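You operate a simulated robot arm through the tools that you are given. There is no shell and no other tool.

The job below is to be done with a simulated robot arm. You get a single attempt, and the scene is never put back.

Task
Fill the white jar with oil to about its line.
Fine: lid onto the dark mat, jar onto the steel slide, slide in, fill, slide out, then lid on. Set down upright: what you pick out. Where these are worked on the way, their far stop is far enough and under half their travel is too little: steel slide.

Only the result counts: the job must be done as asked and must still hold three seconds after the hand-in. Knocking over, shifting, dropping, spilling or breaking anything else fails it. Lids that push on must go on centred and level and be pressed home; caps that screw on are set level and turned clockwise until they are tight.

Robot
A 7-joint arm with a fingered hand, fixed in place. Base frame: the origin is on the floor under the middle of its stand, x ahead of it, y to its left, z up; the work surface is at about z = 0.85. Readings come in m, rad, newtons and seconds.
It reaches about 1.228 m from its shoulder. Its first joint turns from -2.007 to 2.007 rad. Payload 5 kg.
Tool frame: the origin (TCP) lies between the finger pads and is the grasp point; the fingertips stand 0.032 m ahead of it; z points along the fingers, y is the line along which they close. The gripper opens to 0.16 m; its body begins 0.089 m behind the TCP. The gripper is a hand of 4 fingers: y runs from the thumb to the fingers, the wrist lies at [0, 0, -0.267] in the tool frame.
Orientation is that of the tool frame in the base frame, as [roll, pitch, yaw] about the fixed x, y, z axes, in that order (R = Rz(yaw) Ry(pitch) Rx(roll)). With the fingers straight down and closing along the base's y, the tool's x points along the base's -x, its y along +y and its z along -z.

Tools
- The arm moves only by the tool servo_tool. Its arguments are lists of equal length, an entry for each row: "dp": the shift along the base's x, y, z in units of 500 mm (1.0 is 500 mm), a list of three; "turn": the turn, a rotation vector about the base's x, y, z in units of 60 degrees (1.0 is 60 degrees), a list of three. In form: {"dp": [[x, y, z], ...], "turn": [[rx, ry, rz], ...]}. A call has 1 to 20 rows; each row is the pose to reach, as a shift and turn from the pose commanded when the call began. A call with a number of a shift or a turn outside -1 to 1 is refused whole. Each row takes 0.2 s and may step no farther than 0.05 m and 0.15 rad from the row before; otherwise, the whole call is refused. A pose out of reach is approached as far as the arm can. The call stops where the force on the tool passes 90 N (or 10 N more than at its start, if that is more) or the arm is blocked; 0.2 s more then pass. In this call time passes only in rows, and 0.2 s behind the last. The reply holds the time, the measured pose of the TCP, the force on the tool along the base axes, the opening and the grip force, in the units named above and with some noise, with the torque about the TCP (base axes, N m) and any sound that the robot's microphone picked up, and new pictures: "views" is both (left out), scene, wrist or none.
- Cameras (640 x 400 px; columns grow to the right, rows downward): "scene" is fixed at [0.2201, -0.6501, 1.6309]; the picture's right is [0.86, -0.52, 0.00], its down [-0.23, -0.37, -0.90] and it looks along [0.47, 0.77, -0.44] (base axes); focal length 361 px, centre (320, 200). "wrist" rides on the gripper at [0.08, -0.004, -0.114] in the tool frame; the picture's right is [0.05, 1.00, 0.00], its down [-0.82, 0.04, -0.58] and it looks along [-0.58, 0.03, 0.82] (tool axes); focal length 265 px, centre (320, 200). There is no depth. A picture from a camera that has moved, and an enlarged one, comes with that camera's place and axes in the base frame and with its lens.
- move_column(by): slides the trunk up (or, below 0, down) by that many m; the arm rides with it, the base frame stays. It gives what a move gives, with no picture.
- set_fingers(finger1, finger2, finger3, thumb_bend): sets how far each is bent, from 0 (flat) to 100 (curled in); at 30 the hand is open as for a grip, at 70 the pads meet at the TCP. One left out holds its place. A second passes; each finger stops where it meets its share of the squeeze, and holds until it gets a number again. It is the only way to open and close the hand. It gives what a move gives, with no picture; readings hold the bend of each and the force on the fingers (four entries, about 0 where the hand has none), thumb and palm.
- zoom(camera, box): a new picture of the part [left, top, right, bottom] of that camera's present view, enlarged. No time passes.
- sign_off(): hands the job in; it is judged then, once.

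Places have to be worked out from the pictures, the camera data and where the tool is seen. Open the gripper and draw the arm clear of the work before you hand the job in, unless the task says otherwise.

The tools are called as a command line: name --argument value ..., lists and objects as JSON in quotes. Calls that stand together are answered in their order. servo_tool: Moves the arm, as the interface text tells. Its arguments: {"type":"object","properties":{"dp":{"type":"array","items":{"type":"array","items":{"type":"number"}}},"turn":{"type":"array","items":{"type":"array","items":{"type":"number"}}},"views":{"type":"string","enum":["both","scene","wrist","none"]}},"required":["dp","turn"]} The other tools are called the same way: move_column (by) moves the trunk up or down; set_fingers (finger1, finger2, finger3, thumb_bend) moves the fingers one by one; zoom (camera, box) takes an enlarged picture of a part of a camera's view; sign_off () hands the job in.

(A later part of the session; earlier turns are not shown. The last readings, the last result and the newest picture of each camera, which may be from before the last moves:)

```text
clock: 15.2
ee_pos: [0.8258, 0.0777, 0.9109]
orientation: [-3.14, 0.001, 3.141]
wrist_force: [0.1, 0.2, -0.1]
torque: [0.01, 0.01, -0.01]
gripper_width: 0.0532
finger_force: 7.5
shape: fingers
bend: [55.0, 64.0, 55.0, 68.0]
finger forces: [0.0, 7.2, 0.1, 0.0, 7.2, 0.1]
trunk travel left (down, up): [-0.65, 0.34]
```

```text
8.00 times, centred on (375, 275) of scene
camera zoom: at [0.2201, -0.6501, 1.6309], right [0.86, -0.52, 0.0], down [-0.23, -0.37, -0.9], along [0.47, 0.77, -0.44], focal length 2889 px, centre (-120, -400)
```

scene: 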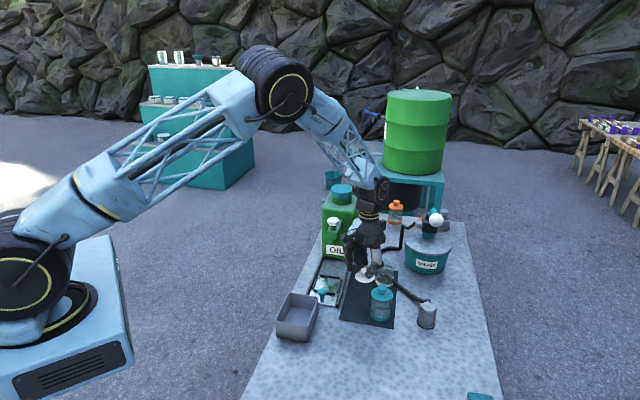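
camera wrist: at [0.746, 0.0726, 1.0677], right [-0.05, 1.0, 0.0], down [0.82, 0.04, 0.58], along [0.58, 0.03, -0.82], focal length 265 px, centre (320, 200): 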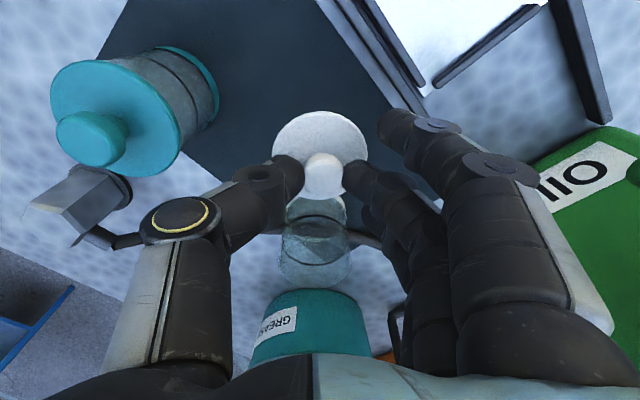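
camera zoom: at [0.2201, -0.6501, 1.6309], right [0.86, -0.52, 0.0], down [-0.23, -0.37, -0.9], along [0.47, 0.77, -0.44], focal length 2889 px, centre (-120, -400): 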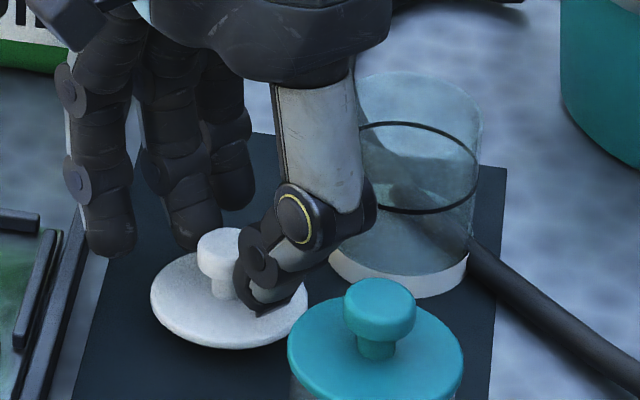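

Still a small gap under the disc (about 5 mm by sight). Two more gentle steps.

servo_tool --dp '[[0, 0, -0.004]]' --turn '[[0, 0, 0]]' --views "none"

servo_tool --dp '[[0, 0, -0.004]]' --turn '[[0, 0, 0]]' --views "none"

zoom --camera "scene" --box '[350, 250, 400, 300]'

```text
clock: 15.6
ee_pos: [0.8258, 0.0787, 0.9073]
orientation: [-3.141, -0.001, -3.14]
wrist_force: [-0.7, 0.4, -0.7]
torque: [0.01, -0.03, -0.01]
gripper_width: 0.0533
finger_force: 7.2
shape: fingers
bend: [55.0, 64.0, 55.0, 68.0]
finger forces: [0.1, 7.2, 0.1, 0.1, 7.4, 0.1]
trunk travel left (down, up): [-0.65, 0.34]
```

```text
clock: 16.0
ee_pos: [0.8256, 0.0774, 0.906]
orientation: [-3.141, 0.0, -3.141]
wrist_force: [0.7, -0.2, 0.0]
torque: [-0.01, -0.01, 0.01]
gripper_width: 0.0535
finger_force: 7.4
shape: fingers
bend: [55.0, 64.0, 55.0, 68.0]
finger forces: [0.0, 7.3, 0.0, 0.0, 7.2, 0.1]
trunk travel left (down, up): [-0.65, 0.34]
```

```text
8.00 times, centred on (375, 275) of scene
camera zoom: at [0.2201, -0.6501, 1.6309], right [0.86, -0.52, 0.0], down [-0.23, -0.37, -0.9], along [0.47, 0.77, -0.44], focal length 2889 px, centre (-120, -400)
```

zoom: 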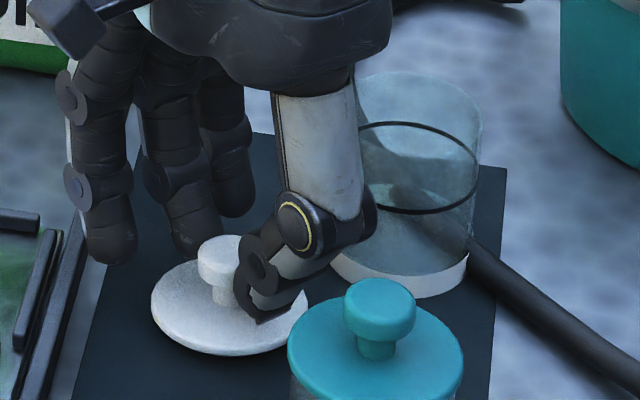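

The force is still flat. One more 2 mm step, checking both force and picture.

servo_tool --dp '[[0, 0, -0.004]]' --turn '[[0, 0, 0]]' --views "none"

zoom --camera "scene" --box '[350, 250, 400, 300]'

zoom --camera "wrist" --box '[220, 80, 420, 280]'

```text
clock: 16.4
ee_pos: [0.826, 0.0774, 0.9035]
orientation: [3.141, 0.001, -3.141]
wrist_force: [-0.8, 0.4, 0.1]
torque: [0.0, 0.03, -0.04]
gripper_width: 0.0531
finger_force: 7.7
shape: fingers
bend: [55.0, 64.0, 55.0, 68.0]
finger forces: [0.0, 7.3, 0.0, 0.1, 7.3, 0.1]
trunk travel left (down, up): [-0.65, 0.34]
```

```text
8.00 times, centred on (375, 275) of scene
camera zoom: at [0.2201, -0.6501, 1.6309], right [0.86, -0.52, 0.0], down [-0.23, -0.37, -0.9], along [0.47, 0.77, -0.44], focal length 2889 px, centre (-120, -400)
```

zoom: 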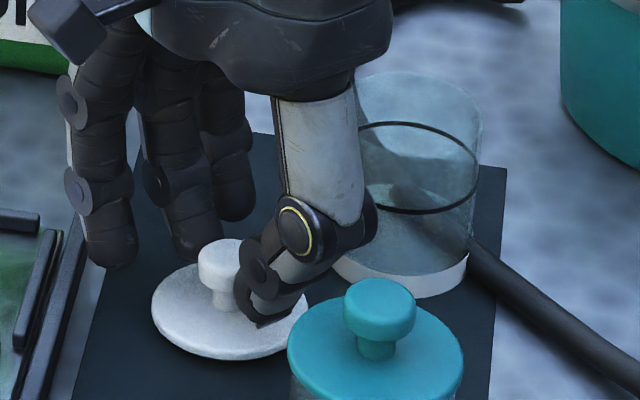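

```text
2.00 times, centred on (320, 180) of wrist
camera zoom: at [0.7453, 0.0736, 1.0185], right [-0.05, 1.0, 0.0], down [0.82, 0.04, 0.58], along [0.58, 0.03, -0.82], focal length 531 px, centre (320, 240)
```

zoom: 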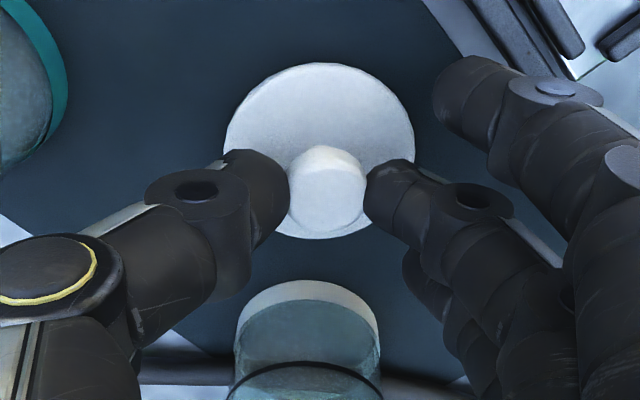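

The lid still follows the hand, so it isn't down yet. Another 2 mm.

servo_tool --dp '[[0, 0, -0.004]]' --turn '[[0, 0, 0]]' --views "none"

zoom --camera "scene" --box '[350, 250, 400, 300]'

servo_tool --dp '[[0, 0, -0.003]]' --turn '[[0, 0, 0]]' --views "none"

zoom --camera "scene" --box '[350, 250, 400, 300]'

```text
clock: 16.8
ee_pos: [0.825, 0.0764, 0.903]
orientation: [3.141, 0.001, -3.141]
wrist_force: [0.4, -1.1, 0.6]
torque: [0.05, 0.0, 0.0]
gripper_width: 0.0534
finger_force: 7.7
shape: fingers
bend: [55.0, 64.0, 55.0, 68.0]
finger forces: [0.0, 7.3, 0.0, 0.0, 7.4, 0.0]
trunk travel left (down, up): [-0.65, 0.34]
```

```text
8.00 times, centred on (375, 275) of scene
camera zoom: at [0.2201, -0.6501, 1.6309], right [0.86, -0.52, 0.0], down [-0.23, -0.37, -0.9], along [0.47, 0.77, -0.44], focal length 2889 px, centre (-120, -400)
```

zoom: 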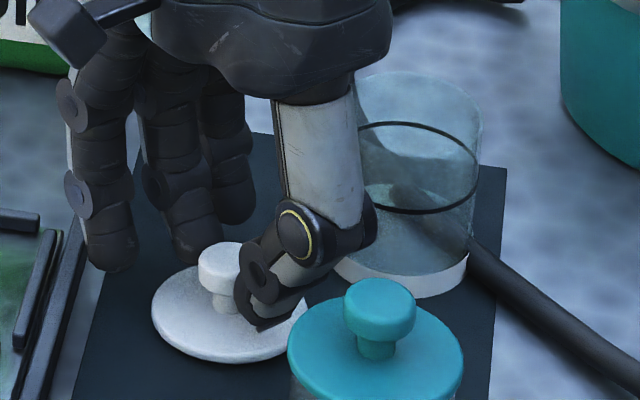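

```text
clock: 17.2
ee_pos: [0.8256, 0.0765, 0.9008]
orientation: [3.141, 0.001, 3.141]
wrist_force: [-0.4, -0.7, 2.8]
torque: [0.03, 0.0, 0.03]
gripper_width: 0.0534
finger_force: 8.0
shape: fingers
bend: [55.0, 65.0, 55.0, 68.0]
finger forces: [0.1, 7.9, 0.1, 0.0, 8.6, 0.0]
trunk travel left (down, up): [-0.65, 0.34]
```

```text
8.00 times, centred on (375, 275) of scene
camera zoom: at [0.2201, -0.6501, 1.6309], right [0.86, -0.52, 0.0], down [-0.23, -0.37, -0.9], along [0.47, 0.77, -0.44], focal length 2889 px, centre (-120, -400)
```

zoom: 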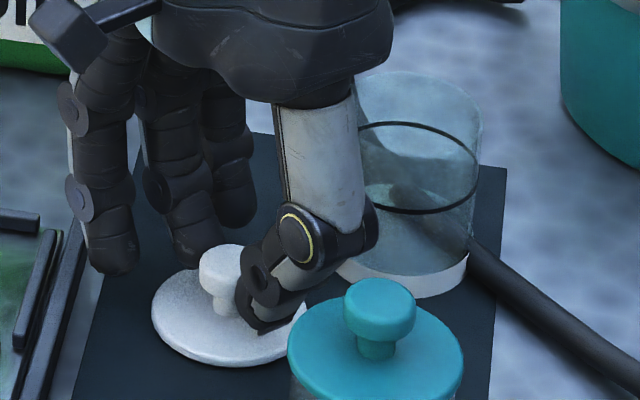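

Contact: Fz rose to 2.8 N and the disc lies flat on the mat. I release the knob and lift straight up.

set_fingers --finger2 57 --thumb_bend 60

servo_tool --dp '[[0, 0, 0.04], [0, 0, 0.12], [0, 0, 0.2], [0, 0, 0.28]]' --turn '[[0, 0, 0], [0, 0, 0], [0, 0, 0], [0, 0, 0]]'

zoom --camera "scene" --box '[330, 230, 420, 330]'

zoom --camera "wrist" --box '[200, 0, 440, 260]'

```text
clock: 18.2
ee_pos: [0.8263, 0.0772, 0.9008]
orientation: [3.14, 0.0, -3.141]
wrist_force: [-0.3, -0.2, 0.5]
torque: [0.01, 0.03, 0.02]
gripper_width: 0.0624
finger_force: 0.1
shape: fingers
bend: [55.0, 56.0, 55.0, 60.0]
finger forces: [0.0, 0.1, 0.0, 0.0, 0.1, 0.0]
trunk travel left (down, up): [-0.65, 0.34]
```

```text
clock: 19.2
ee_pos: [0.8257, 0.0756, 1.0402]
orientation: [-3.141, 0.0, 3.141]
wrist_force: [0.1, 0.4, -0.1]
torque: [0.0, -0.03, -0.01]
gripper_width: 0.0623
finger_force: 0.1
shape: fingers
bend: [55.0, 56.0, 55.0, 60.0]
finger forces: [0.0, 0.0, 0.0, 0.0, 0.0, 0.0]
trunk travel left (down, up): [-0.65, 0.34]
camera wrist: at [0.7453, 0.0721, 1.1543], right [-0.05, 1.0, 0.0], down [0.82, 0.04, 0.58], along [0.58, 0.03, -0.82], focal length 265 px, centre (320, 200)
```

scene: 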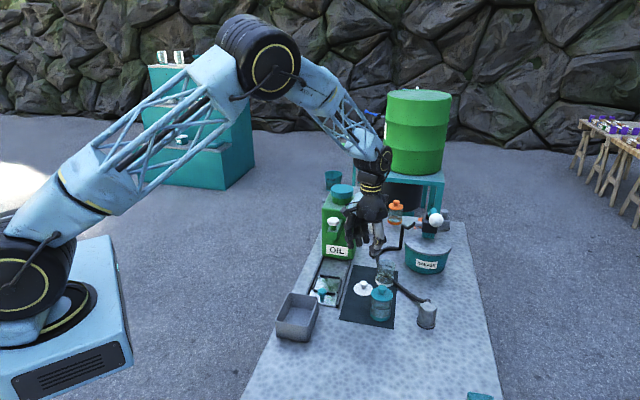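
wrist: 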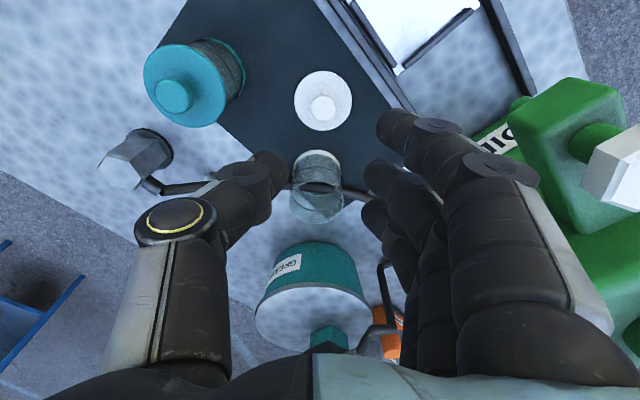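

```text
4.00 times, centred on (375, 280) of scene
camera zoom: at [0.2201, -0.6501, 1.6309], right [0.86, -0.52, 0.0], down [-0.23, -0.37, -0.9], along [0.47, 0.77, -0.44], focal length 1444 px, centre (100, -120)
```

zoom: 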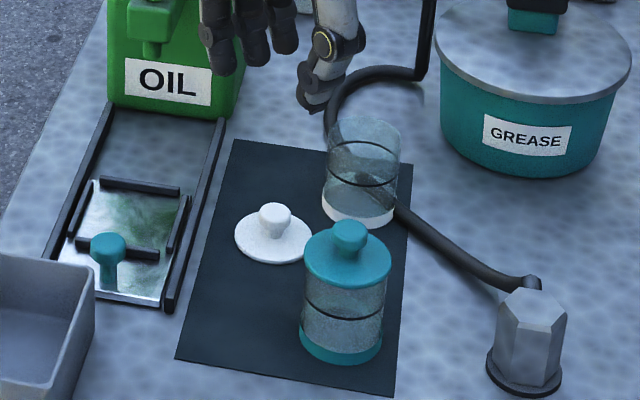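

```text
1.54 times, centred on (320, 130) of wrist
camera zoom: at [0.7453, 0.0721, 1.1543], right [-0.05, 1.0, 0.0], down [0.82, 0.04, 0.58], along [0.58, 0.03, -0.82], focal length 408 px, centre (320, 308)
```

zoom: 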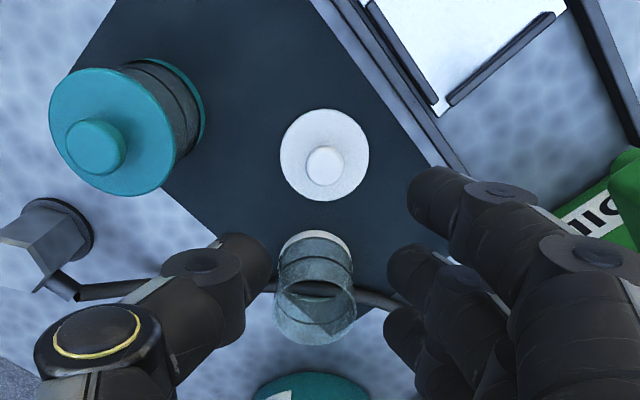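

The lid sits upright on the mat and everything else is undisturbed. Now I open the hand and move it over the open jar at about (0.915, 0.0765).

set_fingers --finger1 46 --finger2 46 --finger3 46 --thumb_bend 46

servo_tool --dp '[[0.06, 0, 0], [0.12, 0, 0], [0.178, 0, 0]]' --turn '[[0, 0, 0], [0, 0, 0], [0, 0, 0]]'

zoom --camera "wrist" --box '[220, 60, 420, 260]'

zoom --camera "scene" --box '[340, 200, 430, 310]'

```text
clock: 20.2
ee_pos: [0.8265, 0.0762, 1.0399]
orientation: [-3.141, 0.0, 3.139]
wrist_force: [0.1, 0.2, -0.1]
torque: [0.0, -0.01, -0.03]
gripper_width: 0.1062
finger_force: 0.1
shape: fingers
bend: [46.0, 46.0, 46.0, 46.0]
finger forces: [0.0, 0.1, 0.0, 0.0, 0.0, 0.1]
trunk travel left (down, up): [-0.65, 0.34]
```

```text
clock: 21.0
ee_pos: [0.9145, 0.0771, 1.0394]
orientation: [-3.141, 0.0, -3.141]
wrist_force: [0.4, 0.3, -0.4]
torque: [0.0, 0.03, -0.01]
gripper_width: 0.1064
finger_force: 0.1
shape: fingers
bend: [46.0, 46.0, 46.0, 46.0]
finger forces: [0.0, 0.1, 0.1, 0.1, 0.1, 0.1]
trunk travel left (down, up): [-0.65, 0.34]
camera wrist: at [0.835, 0.0741, 1.1536], right [-0.05, 1.0, 0.0], down [0.82, 0.04, 0.58], along [0.58, 0.03, -0.82], focal length 265 px, centre (320, 200)
```

scene: 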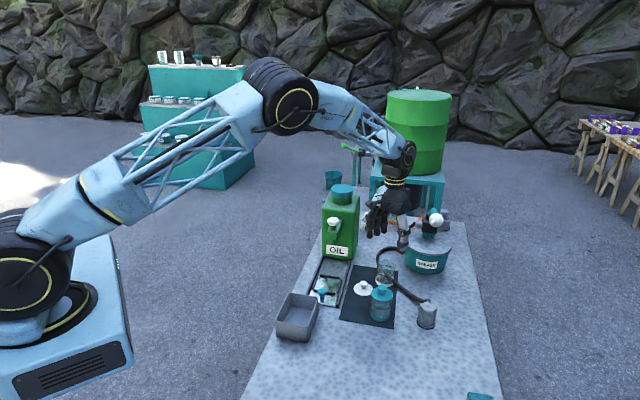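
wrist: 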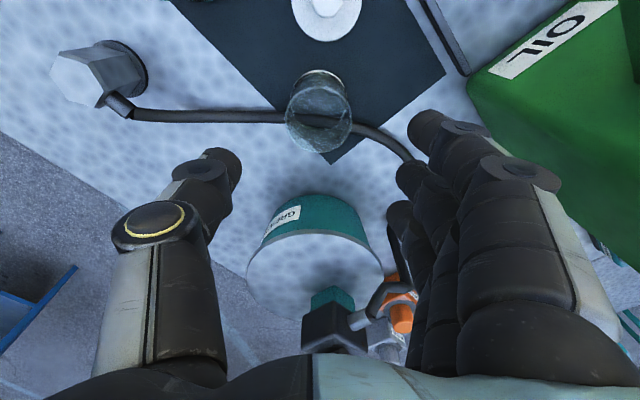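

```text
2.00 times, centred on (320, 160) of wrist
camera zoom: at [0.835, 0.0741, 1.1536], right [-0.05, 1.0, 0.0], down [0.82, 0.04, 0.58], along [0.58, 0.03, -0.82], focal length 531 px, centre (320, 280)
```

zoom: 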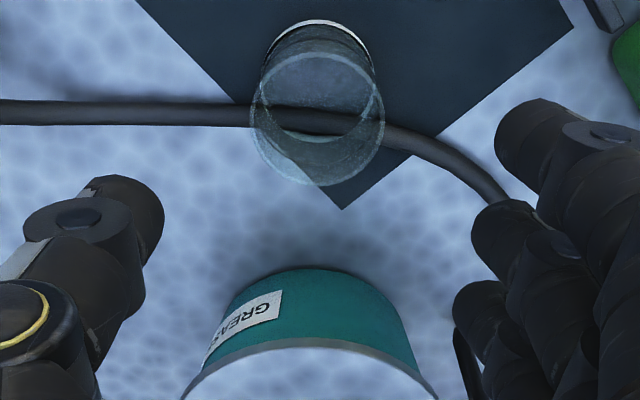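

```text
3.64 times, centred on (385, 255) of scene
camera zoom: at [0.2201, -0.6501, 1.6309], right [0.86, -0.52, 0.0], down [-0.23, -0.37, -0.9], along [0.47, 0.77, -0.44], focal length 1313 px, centre (84, 0)
```

zoom: 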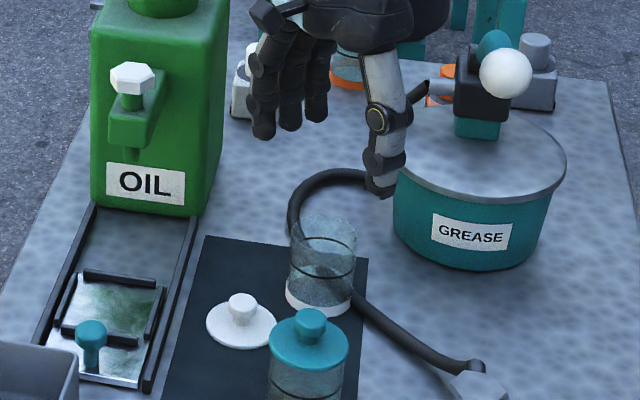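

The hand is centred on the jar within 1 mm. I descend so the tips sit around z 0.885, well above the hose.

servo_tool --dp '[[0, 0, -0.08], [0, 0, -0.15], [0, 0, -0.19], [0, 0, -0.22]]' --turn '[[0, 0, 0], [0, 0, 0], [0, 0, 0], [0, 0, 0]]'

zoom --camera "wrist" --box '[220, 80, 420, 280]'

zoom --camera "scene" --box '[360, 220, 420, 300]'

```text
clock: 22.0
ee_pos: [0.9159, 0.0782, 0.9306]
orientation: [3.14, 0.002, -3.141]
wrist_force: [-0.8, 0.9, 0.0]
torque: [0.04, 0.0, -0.01]
gripper_width: 0.1068
finger_force: 0.0
shape: fingers
bend: [46.0, 46.0, 46.0, 46.0]
finger forces: [0.0, 0.0, 0.1, 0.0, 0.0, 0.0]
trunk travel left (down, up): [-0.65, 0.34]
camera wrist: at [0.8353, 0.0745, 1.0446], right [-0.05, 1.0, 0.0], down [0.82, 0.04, 0.58], along [0.58, 0.03, -0.82], focal length 265 px, centre (320, 200)
```

scene: 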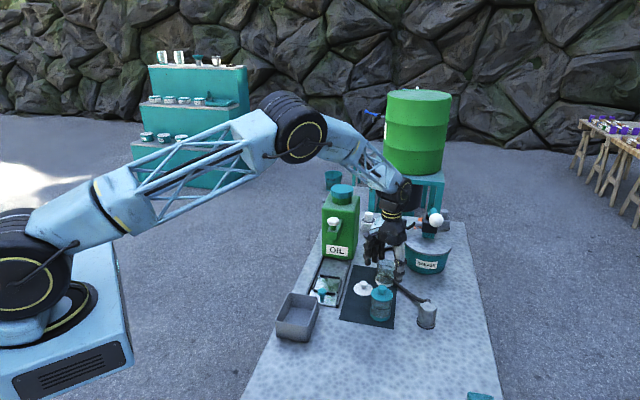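
wrist: 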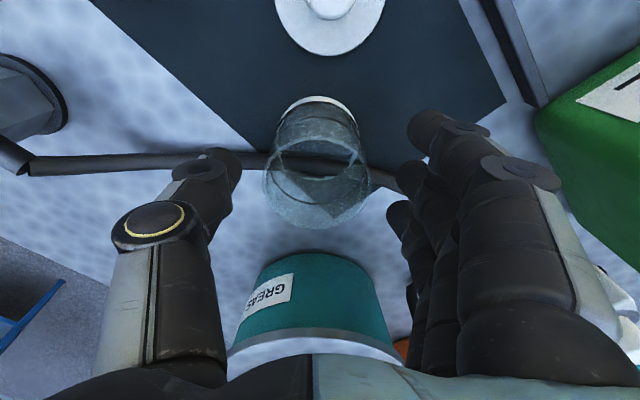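

```text
2.00 times, centred on (320, 180) of wrist
camera zoom: at [0.8353, 0.0745, 1.0446], right [-0.05, 1.0, 0.0], down [0.82, 0.04, 0.58], along [0.58, 0.03, -0.82], focal length 531 px, centre (320, 240)
```

zoom: 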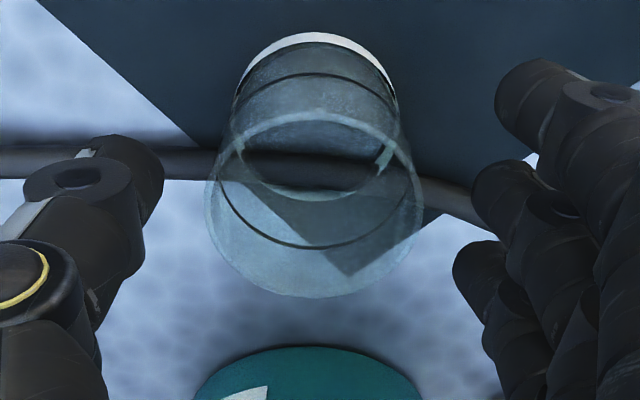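

```text
5.00 times, centred on (390, 260) of scene
camera zoom: at [0.2201, -0.6501, 1.6309], right [0.86, -0.52, 0.0], down [-0.23, -0.37, -0.9], along [0.47, 0.77, -0.44], focal length 1806 px, centre (-30, -100)
```

zoom: 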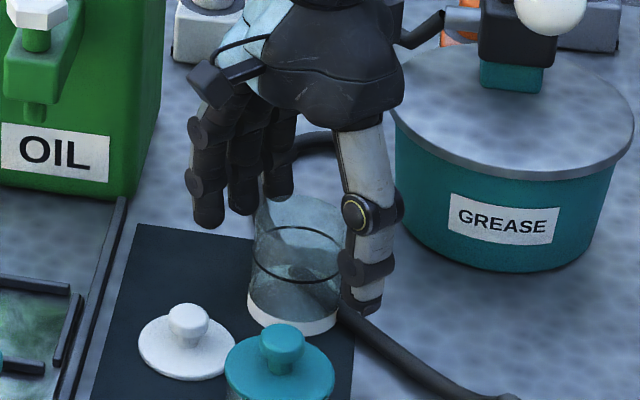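

Thumb tip is around z 0.89, clear of the hose. I close all four fingers onto the jar body.

set_fingers --finger1 58 --finger2 58 --finger3 58 --thumb_bend 58

zoom --camera "wrist" --box '[220, 80, 420, 280]'

```text
clock: 23.0
ee_pos: [0.9156, 0.0773, 0.9305]
orientation: [-3.14, 0.001, -3.141]
wrist_force: [0.6, -0.1, 0.7]
torque: [0.04, -0.03, -0.02]
gripper_width: 0.0676
finger_force: 2.2
shape: fingers
bend: [57.0, 55.0, 57.0, 56.0]
finger forces: [0.0, 1.9, 0.0, 0.0, 2.3, 0.0]
trunk travel left (down, up): [-0.65, 0.34]
```

```text
2.00 times, centred on (320, 180) of wrist
camera zoom: at [0.835, 0.0743, 1.0448], right [-0.05, 1.0, 0.0], down [0.82, 0.04, 0.58], along [0.58, 0.03, -0.82], focal length 531 px, centre (320, 240)
```

zoom: 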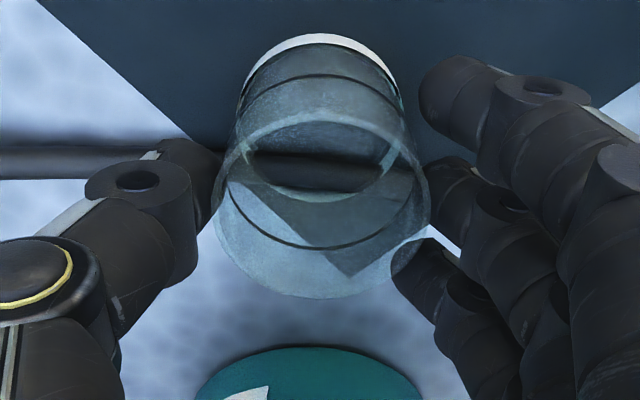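

Middle finger and thumb have contact at about 2 N. I close the outer fingers further so they cradle the jar, and firm up the squeeze.

set_fingers --finger1 66 --finger2 60 --finger3 66 --thumb_bend 64

zoom --camera "wrist" --box '[220, 80, 420, 280]'

zoom --camera "scene" --box '[360, 220, 420, 300]'

```text
clock: 24.0
ee_pos: [0.9161, 0.0771, 0.9305]
orientation: [-3.14, 0.001, 3.141]
wrist_force: [0.1, 0.5, -1.4]
torque: [-0.04, 0.0, -0.01]
gripper_width: 0.0569
finger_force: 11.5
shape: fingers
bend: [61.0, 55.0, 65.0, 60.0]
finger forces: [4.9, 5.1, 1.3, 0.2, 12.0, 0.0]
trunk travel left (down, up): [-0.65, 0.34]
```

```text
2.00 times, centred on (320, 180) of wrist
camera zoom: at [0.835, 0.0743, 1.0447], right [-0.05, 1.0, 0.0], down [0.82, 0.04, 0.58], along [0.58, 0.03, -0.82], focal length 531 px, centre (320, 240)
```

zoom: 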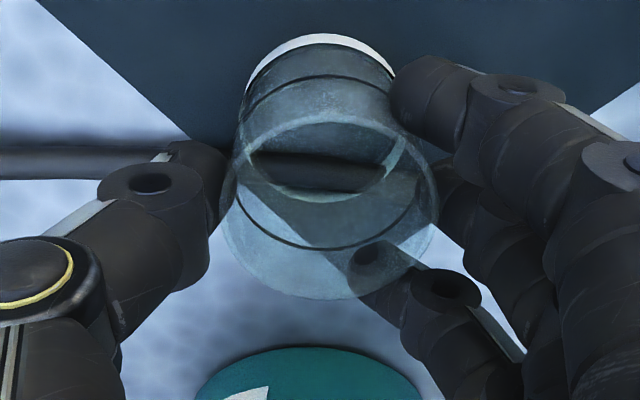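

```text
5.00 times, centred on (390, 260) of scene
camera zoom: at [0.2201, -0.6501, 1.6309], right [0.86, -0.52, 0.0], down [-0.23, -0.37, -0.9], along [0.47, 0.77, -0.44], focal length 1806 px, centre (-30, -100)
```

zoom: 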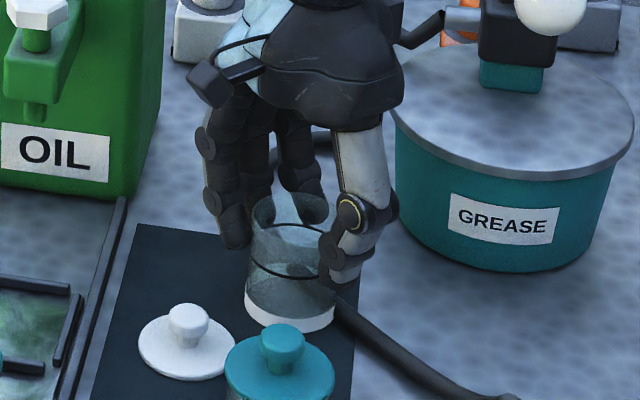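

Grip is good: thumb 12 N against fingers 4.9/5.1/1.3 N. I lift slowly and check that the jar comes with the hand.

servo_tool --dp '[[0, 0, 0.01], [0, 0, 0.03], [0, 0, 0.06], [0, 0, 0.1], [0, 0, 0.15]]' --turn '[[0, 0, 0], [0, 0, 0], [0, 0, 0], [0, 0, 0], [0, 0, 0]]'

zoom --camera "scene" --box '[340, 200, 430, 310]'

zoom --camera "wrist" --box '[220, 80, 420, 280]'

```text
clock: 25.2
ee_pos: [0.9152, 0.078, 1.0054]
orientation: [3.141, 0.0, -3.141]
wrist_force: [-0.5, 0.9, -0.9]
torque: [0.01, 0.01, -0.02]
gripper_width: 0.057
finger_force: 11.5
shape: fingers
bend: [61.0, 55.0, 65.0, 60.0]
finger forces: [4.9, 5.1, 1.4, 0.0, 11.8, 0.0]
trunk travel left (down, up): [-0.65, 0.34]
camera wrist: at [0.8341, 0.0738, 1.1201], right [-0.05, 1.0, 0.0], down [0.82, 0.04, 0.58], along [0.58, 0.03, -0.82], focal length 265 px, centre (320, 200)
```

scene: 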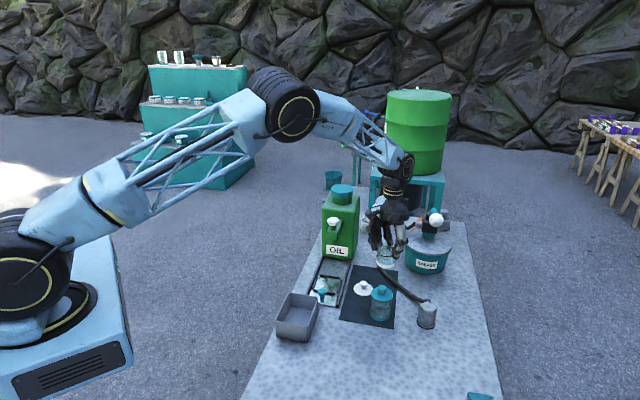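
wrist: 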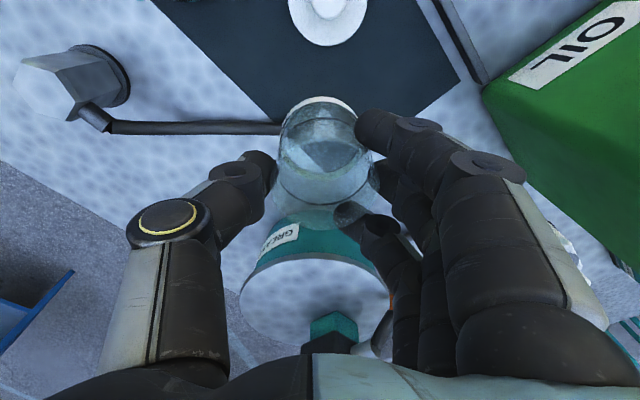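

```text
3.64 times, centred on (385, 255) of scene
camera zoom: at [0.2201, -0.6501, 1.6309], right [0.86, -0.52, 0.0], down [-0.23, -0.37, -0.9], along [0.47, 0.77, -0.44], focal length 1313 px, centre (84, 0)
```

zoom: 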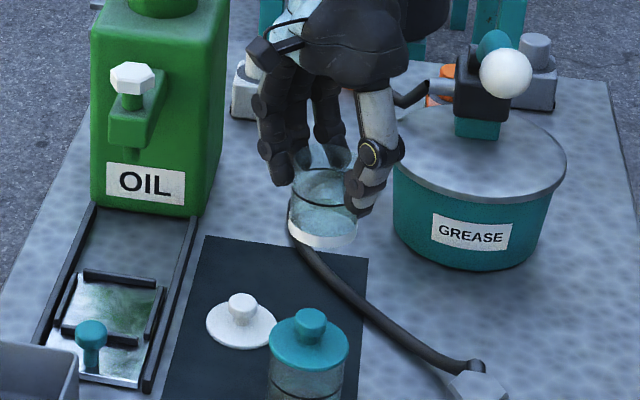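

```text
2.00 times, centred on (320, 180) of wrist
camera zoom: at [0.8341, 0.0738, 1.1201], right [-0.05, 1.0, 0.0], down [0.82, 0.04, 0.58], along [0.58, 0.03, -0.82], focal length 531 px, centre (320, 240)
```

zoom: 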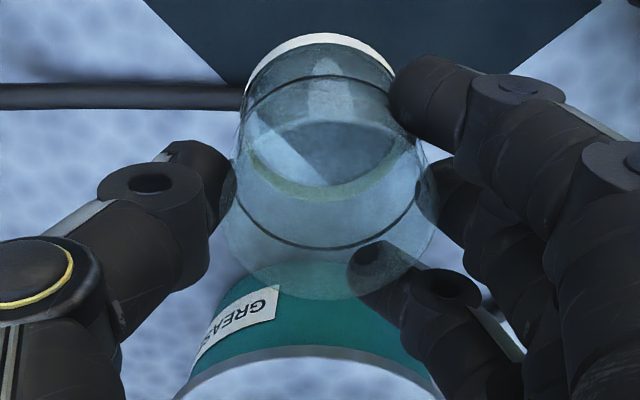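

The jar is held upright and clear. I carry it over the rails towards the nest while turning the hand +45° so the fingers close across the slide.

servo_tool --dp '[[-0.04, 0.01, 0.03], [-0.1, 0.03, 0.04], [-0.16, 0.05, 0.04], [-0.22, 0.075, 0.04], [-0.28, 0.1, 0.04], [-0.33, 0.12, 0.04], [-0.369, 0.132, 0.04]]' --turn '[[0, 0, 0.11], [0, 0, 0.22], [0, 0, 0.33], [0, 0, 0.44], [0, 0, 0.55], [0, 0, 0.66], [0, 0, 0.75]]'

zoom --camera "wrist" --box '[160, 0, 480, 300]'

zoom --camera "scene" --box '[290, 190, 390, 320]'

```text
clock: 26.8
ee_pos: [0.7291, 0.1434, 1.0269]
orientation: [3.141, 0.0, -2.355]
wrist_force: [0.1, 0.9, -1.0]
torque: [-0.02, -0.01, 0.01]
gripper_width: 0.0573
finger_force: 12.8
shape: fingers
bend: [61.0, 55.0, 65.0, 60.0]
finger forces: [5.0, 5.2, 1.8, 0.0, 11.7, 0.1]
trunk travel left (down, up): [-0.65, 0.34]
camera wrist: at [0.6752, 0.0839, 1.1411], right [-0.74, 0.67, 0.0], down [0.55, 0.61, 0.58], along [0.39, 0.43, -0.82], focal length 265 px, centre (320, 200)
```

scene: 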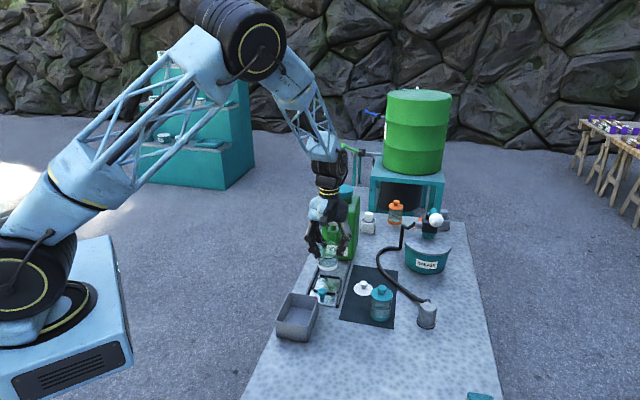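
wrist: 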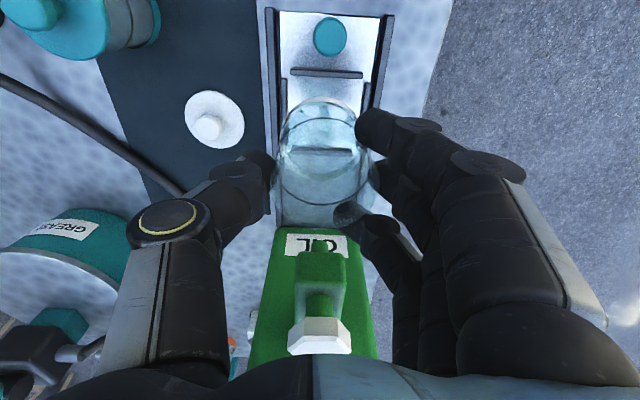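

```text
1.33 times, centred on (320, 150) of wrist
camera zoom: at [0.6752, 0.0839, 1.1411], right [-0.74, 0.67, 0.0], down [0.55, 0.61, 0.58], along [0.39, 0.43, -0.82], focal length 354 px, centre (320, 267)
```

zoom: 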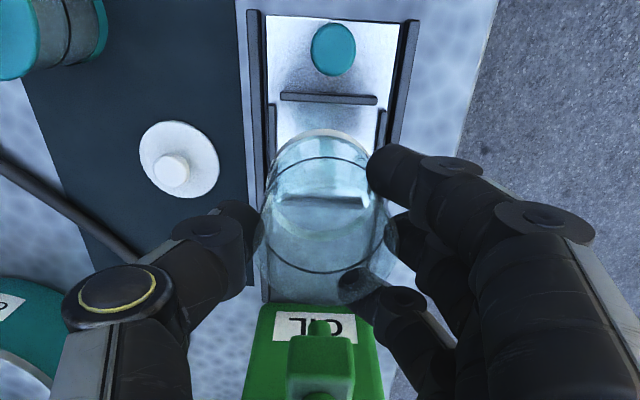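

```text
3.08 times, centred on (340, 255) of scene
camera zoom: at [0.2201, -0.6501, 1.6309], right [0.86, -0.52, 0.0], down [-0.23, -0.37, -0.9], along [0.47, 0.77, -0.44], focal length 1111 px, centre (258, 31)
```

zoom: 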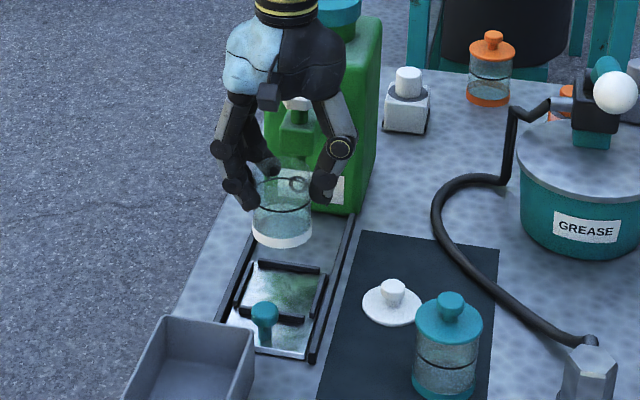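

The view is straight down the slide. I place the nest centre at about (0.729, 0.151); the hand needs roughly +1 mm x, +8 mm y. I shift and lower to keep the jar about 1 cm above the bars.

servo_tool --dp '[[0.0024, 0.0166, -0.04], [0.0024, 0.0166, -0.08], [0.0024, 0.0166, -0.12]]' --turn '[[0, 0, 0], [0, 0, 0], [0, 0, 0]]'

zoom --camera "wrist" --box '[200, 0, 440, 260]'

zoom --camera "scene" --box '[300, 220, 370, 310]'

```text
clock: 27.6
ee_pos: [0.7327, 0.1531, 0.9646]
orientation: [3.14, 0.001, -2.355]
wrist_force: [1.0, -0.8, -1.4]
torque: [0.0, 0.0, 0.01]
gripper_width: 0.0569
finger_force: 11.8
shape: fingers
bend: [61.0, 55.0, 65.0, 60.0]
finger forces: [5.0, 5.2, 1.8, 0.1, 11.7, 0.1]
trunk travel left (down, up): [-0.65, 0.34]
camera wrist: at [0.6779, 0.0935, 1.0794], right [-0.74, 0.67, 0.0], down [0.55, 0.61, 0.58], along [0.39, 0.43, -0.82], focal length 265 px, centre (320, 200)
```

scene: 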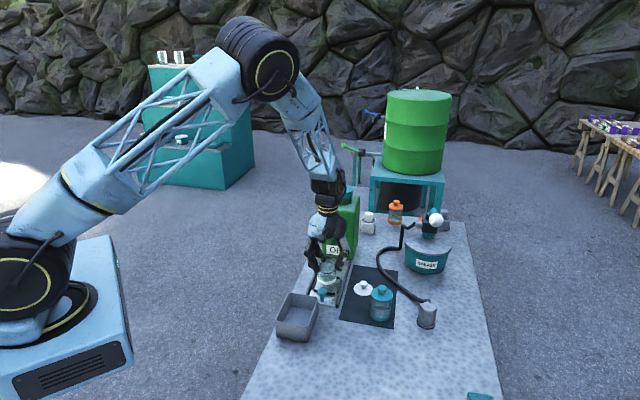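
wrist: 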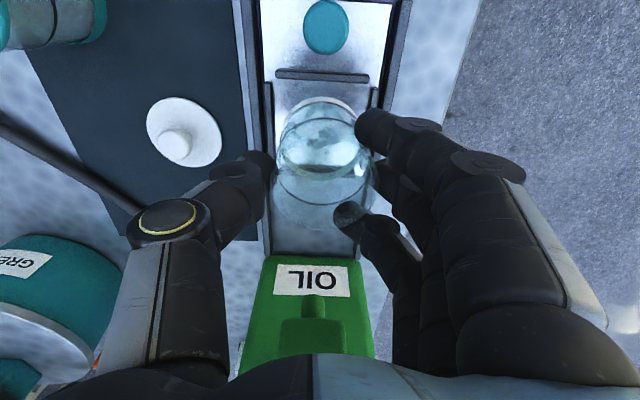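

```text
1.54 times, centred on (320, 130) of wrist
camera zoom: at [0.6779, 0.0935, 1.0794], right [-0.74, 0.67, 0.0], down [0.55, 0.61, 0.58], along [0.39, 0.43, -0.82], focal length 408 px, centre (320, 308)
```

zoom: 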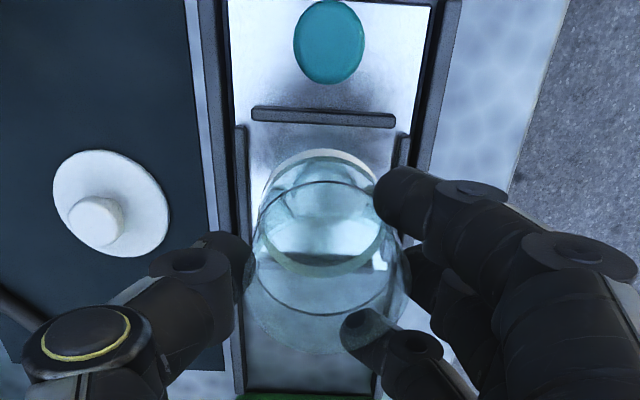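

```text
4.44 times, centred on (335, 265) of scene
camera zoom: at [0.2201, -0.6501, 1.6309], right [0.86, -0.52, 0.0], down [-0.23, -0.37, -0.9], along [0.47, 0.77, -0.44], focal length 1605 px, centre (253, -89)
```

zoom: 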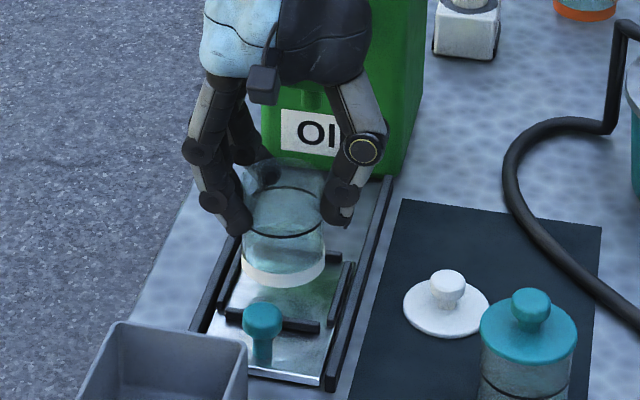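

The jar hovers just over the nest. I enlarge to judge the offset of the jar's base against the bars.

zoom --camera "wrist" --box '[250, 50, 400, 200]'

zoom --camera "scene" --box '[310, 250, 360, 300]'

```text
2.67 times, centred on (325, 125) of wrist
camera zoom: at [0.6779, 0.0935, 1.0794], right [-0.74, 0.67, 0.0], down [0.55, 0.61, 0.58], along [0.39, 0.43, -0.82], focal length 708 px, centre (307, 400)
```

zoom: 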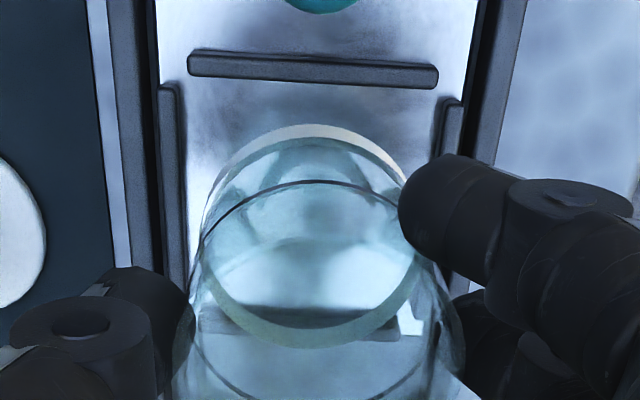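

```text
8.00 times, centred on (335, 275) of scene
camera zoom: at [0.2201, -0.6501, 1.6309], right [0.86, -0.52, 0.0], down [-0.23, -0.37, -0.9], along [0.47, 0.77, -0.44], focal length 2889 px, centre (200, -400)
```

zoom: 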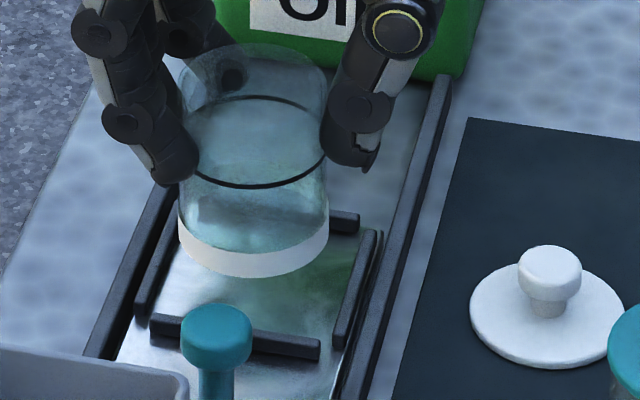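

The jar base is within 1–2 mm of the nest centre (nest about 74 mm inside, jar 62 mm). I lower straight down in small steps and watch the force.

servo_tool --dp '[[0, 0, -0.02], [0, 0, -0.036]]' --turn '[[0, 0, 0], [0, 0, 0]]' --views "none"

zoom --camera "scene" --box '[310, 250, 360, 300]'

zoom --camera "wrist" --box '[250, 50, 400, 200]'

```text
clock: 28.2
ee_pos: [0.7316, 0.1524, 0.9465]
orientation: [-3.141, 0.001, -2.355]
wrist_force: [-0.8, 0.2, -1.5]
torque: [-0.05, -0.03, -0.01]
gripper_width: 0.0572
finger_force: 12.1
shape: fingers
bend: [61.0, 55.0, 65.0, 60.0]
finger forces: [5.2, 5.2, 1.8, 0.0, 11.8, 0.1]
trunk travel left (down, up): [-0.65, 0.34]
```

```text
8.00 times, centred on (335, 275) of scene
camera zoom: at [0.2201, -0.6501, 1.6309], right [0.86, -0.52, 0.0], down [-0.23, -0.37, -0.9], along [0.47, 0.77, -0.44], focal length 2889 px, centre (200, -400)
```

zoom: 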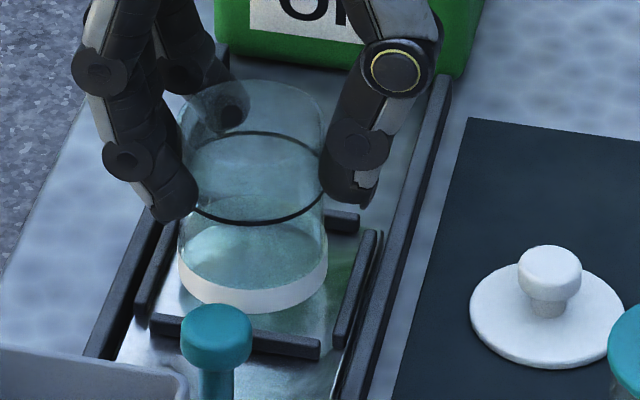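

```text
2.67 times, centred on (325, 125) of wrist
camera zoom: at [0.6775, 0.0935, 1.0616], right [-0.74, 0.67, 0.0], down [0.55, 0.61, 0.58], along [0.39, 0.43, -0.82], focal length 708 px, centre (307, 400)
```

zoom: 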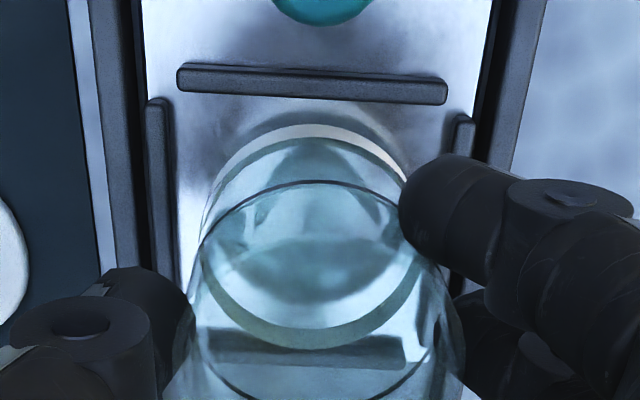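

Alignment stays good with clearance to all bars. I keep lowering in small steps.

servo_tool --dp '[[0, 0, -0.01]]' --turn '[[0, 0, 0]]' --views "none"

servo_tool --dp '[[0, 0, -0.005]]' --turn '[[0, 0, 0]]' --views "none"

zoom --camera "scene" --box '[310, 250, 360, 300]'

zoom --camera "wrist" --box '[250, 50, 400, 200]'

```text
clock: 28.6
ee_pos: [0.7305, 0.1526, 0.9419]
orientation: [3.139, 0.0, -2.356]
wrist_force: [0.7, 0.8, -1.8]
torque: [0.02, -0.01, 0.03]
gripper_width: 0.0567
finger_force: 11.9
shape: fingers
bend: [61.0, 55.0, 65.0, 60.0]
finger forces: [5.1, 5.2, 1.7, 0.0, 11.8, 0.0]
trunk travel left (down, up): [-0.65, 0.34]
```

```text
clock: 29.0
ee_pos: [0.732, 0.1526, 0.9405]
orientation: [3.139, 0.0, -2.356]
wrist_force: [0.4, -0.2, -0.3]
torque: [0.01, -0.01, -0.01]
gripper_width: 0.0568
finger_force: 12.2
shape: fingers
bend: [62.0, 55.0, 65.0, 60.0]
finger forces: [5.3, 5.2, 1.7, 0.1, 12.1, 0.1]
trunk travel left (down, up): [-0.65, 0.34]
```

```text
8.00 times, centred on (335, 275) of scene
camera zoom: at [0.2201, -0.6501, 1.6309], right [0.86, -0.52, 0.0], down [-0.23, -0.37, -0.9], along [0.47, 0.77, -0.44], focal length 2889 px, centre (200, -400)
```

zoom: 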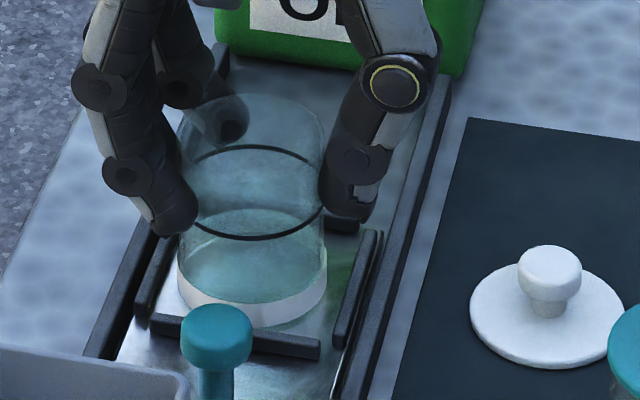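

```text
2.67 times, centred on (325, 125) of wrist
camera zoom: at [0.6772, 0.0933, 1.0546], right [-0.74, 0.67, 0.0], down [0.55, 0.61, 0.58], along [0.39, 0.43, -0.82], focal length 708 px, centre (307, 400)
```

zoom: 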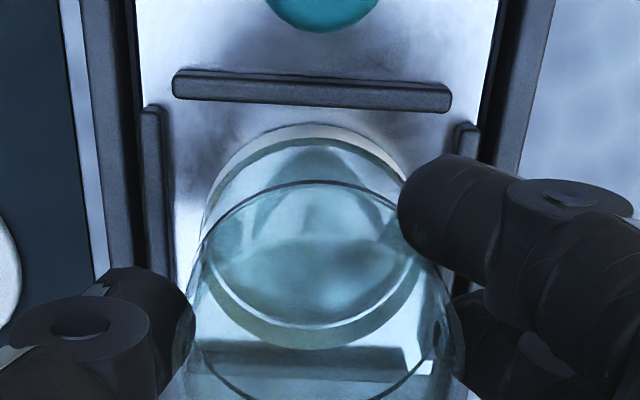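

Weight is starting to come off the hand. Another small step to confirm the jar is on the plate.

servo_tool --dp '[[0, 0, -0.003]]' --turn '[[0, 0, 0]]' --views "none"

servo_tool --dp '[[0, 0, -0.002]]' --turn '[[0, 0, 0]]' --views "none"

zoom --camera "wrist" --box '[250, 50, 400, 200]'

zoom --camera "scene" --box '[310, 250, 360, 300]'

```text
clock: 29.4
ee_pos: [0.7324, 0.1534, 0.9393]
orientation: [3.141, 0.002, -2.357]
wrist_force: [-0.6, -0.5, 6.9]
torque: [0.05, 0.14, -0.02]
gripper_width: 0.0566
finger_force: 12.8
shape: fingers
bend: [62.0, 56.0, 65.0, 60.0]
finger forces: [5.7, 5.5, 1.5, 0.1, 12.8, 0.1]
trunk travel left (down, up): [-0.65, 0.34]
```

```text
clock: 29.8
ee_pos: [0.7316, 0.1525, 0.9388]
orientation: [-3.14, 0.003, -2.357]
wrist_force: [1.6, -0.4, 14.2]
torque: [0.01, 0.08, -0.04]
gripper_width: 0.0567
finger_force: 14.0
shape: fingers
bend: [63.0, 56.0, 65.0, 60.0]
finger forces: [6.2, 5.6, 1.7, 0.0, 13.8, 0.0]
trunk travel left (down, up): [-0.65, 0.34]
```

```text
2.67 times, centred on (325, 125) of wrist
camera zoom: at [0.6769, 0.0931, 1.0527], right [-0.74, 0.67, 0.0], down [0.55, 0.61, 0.58], along [0.39, 0.43, -0.82], focal length 708 px, centre (307, 400)
```

zoom: 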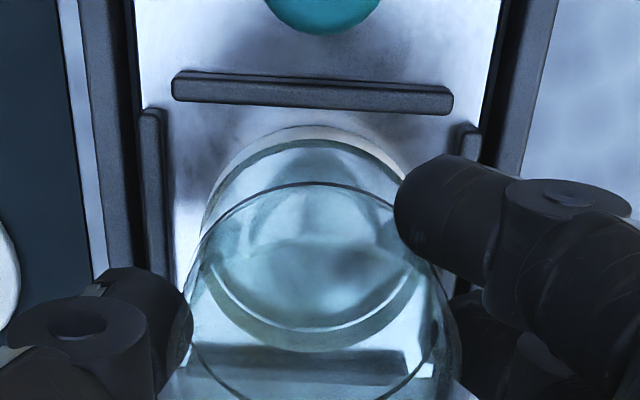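

```text
8.00 times, centred on (335, 275) of scene
camera zoom: at [0.2201, -0.6501, 1.6309], right [0.86, -0.52, 0.0], down [-0.23, -0.37, -0.9], along [0.47, 0.77, -0.44], focal length 2889 px, centre (200, -400)
```

zoom: 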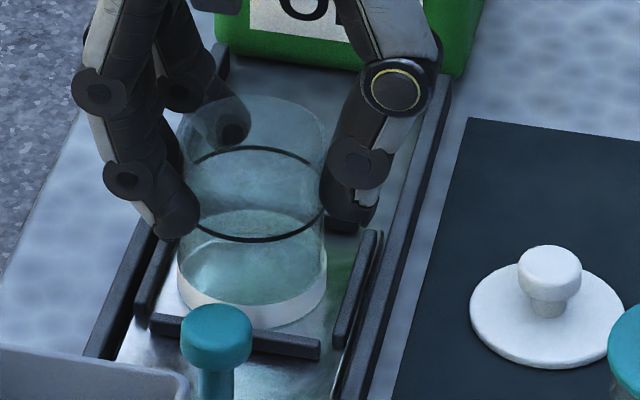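

The jar is firmly on the plate (Fz 14 N). I relieve the downward push and open the hand.

servo_tool --dp '[[0, 0, 0.003]]' --turn '[[0, 0, 0]]' --views "none"

set_fingers --finger1 52 --finger2 50 --finger3 52 --thumb_bend 50

zoom --camera "wrist" --box '[250, 50, 400, 200]'

zoom --camera "scene" --box '[310, 250, 360, 300]'

```text
clock: 30.2
ee_pos: [0.7311, 0.1528, 0.9387]
orientation: [-3.141, 0.0, -2.356]
wrist_force: [3.8, -0.2, 7.6]
torque: [0.04, -0.05, -0.01]
gripper_width: 0.0567
finger_force: 13.4
shape: fingers
bend: [63.0, 56.0, 65.0, 60.0]
finger forces: [5.7, 5.4, 1.8, 0.0, 13.5, 0.0]
trunk travel left (down, up): [-0.65, 0.34]
```

```text
clock: 31.2
ee_pos: [0.73, 0.1534, 0.9384]
orientation: [3.141, 0.0, -2.356]
wrist_force: [0.4, 0.7, 0.1]
torque: [0.0, -0.01, 0.02]
gripper_width: 0.0865
finger_force: 0.0
shape: fingers
bend: [52.0, 50.0, 52.0, 50.0]
finger forces: [0.0, 0.0, 0.0, 0.0, 0.1, 0.0]
trunk travel left (down, up): [-0.65, 0.34]
```

```text
2.67 times, centred on (325, 125) of wrist
camera zoom: at [0.6769, 0.0932, 1.0529], right [-0.74, 0.67, 0.0], down [0.55, 0.61, 0.58], along [0.39, 0.43, -0.82], focal length 708 px, centre (307, 400)
```

zoom: 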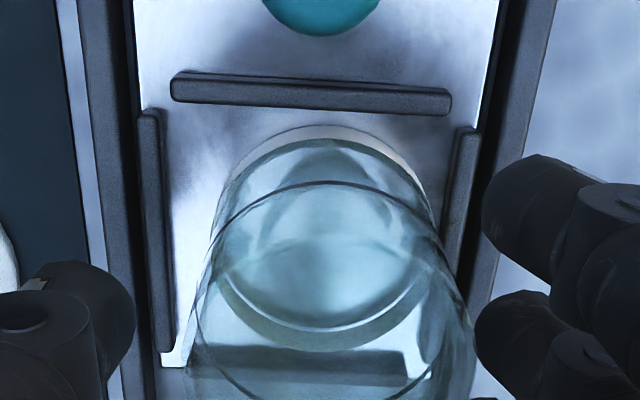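

```text
8.00 times, centred on (335, 275) of scene
camera zoom: at [0.2201, -0.6501, 1.6309], right [0.86, -0.52, 0.0], down [-0.23, -0.37, -0.9], along [0.47, 0.77, -0.44], focal length 2889 px, centre (200, -400)
```

zoom: 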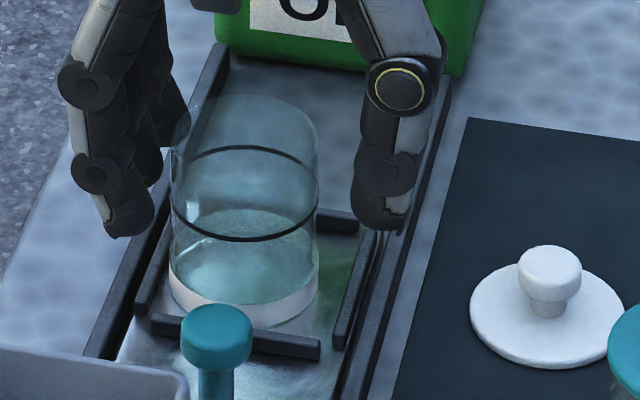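

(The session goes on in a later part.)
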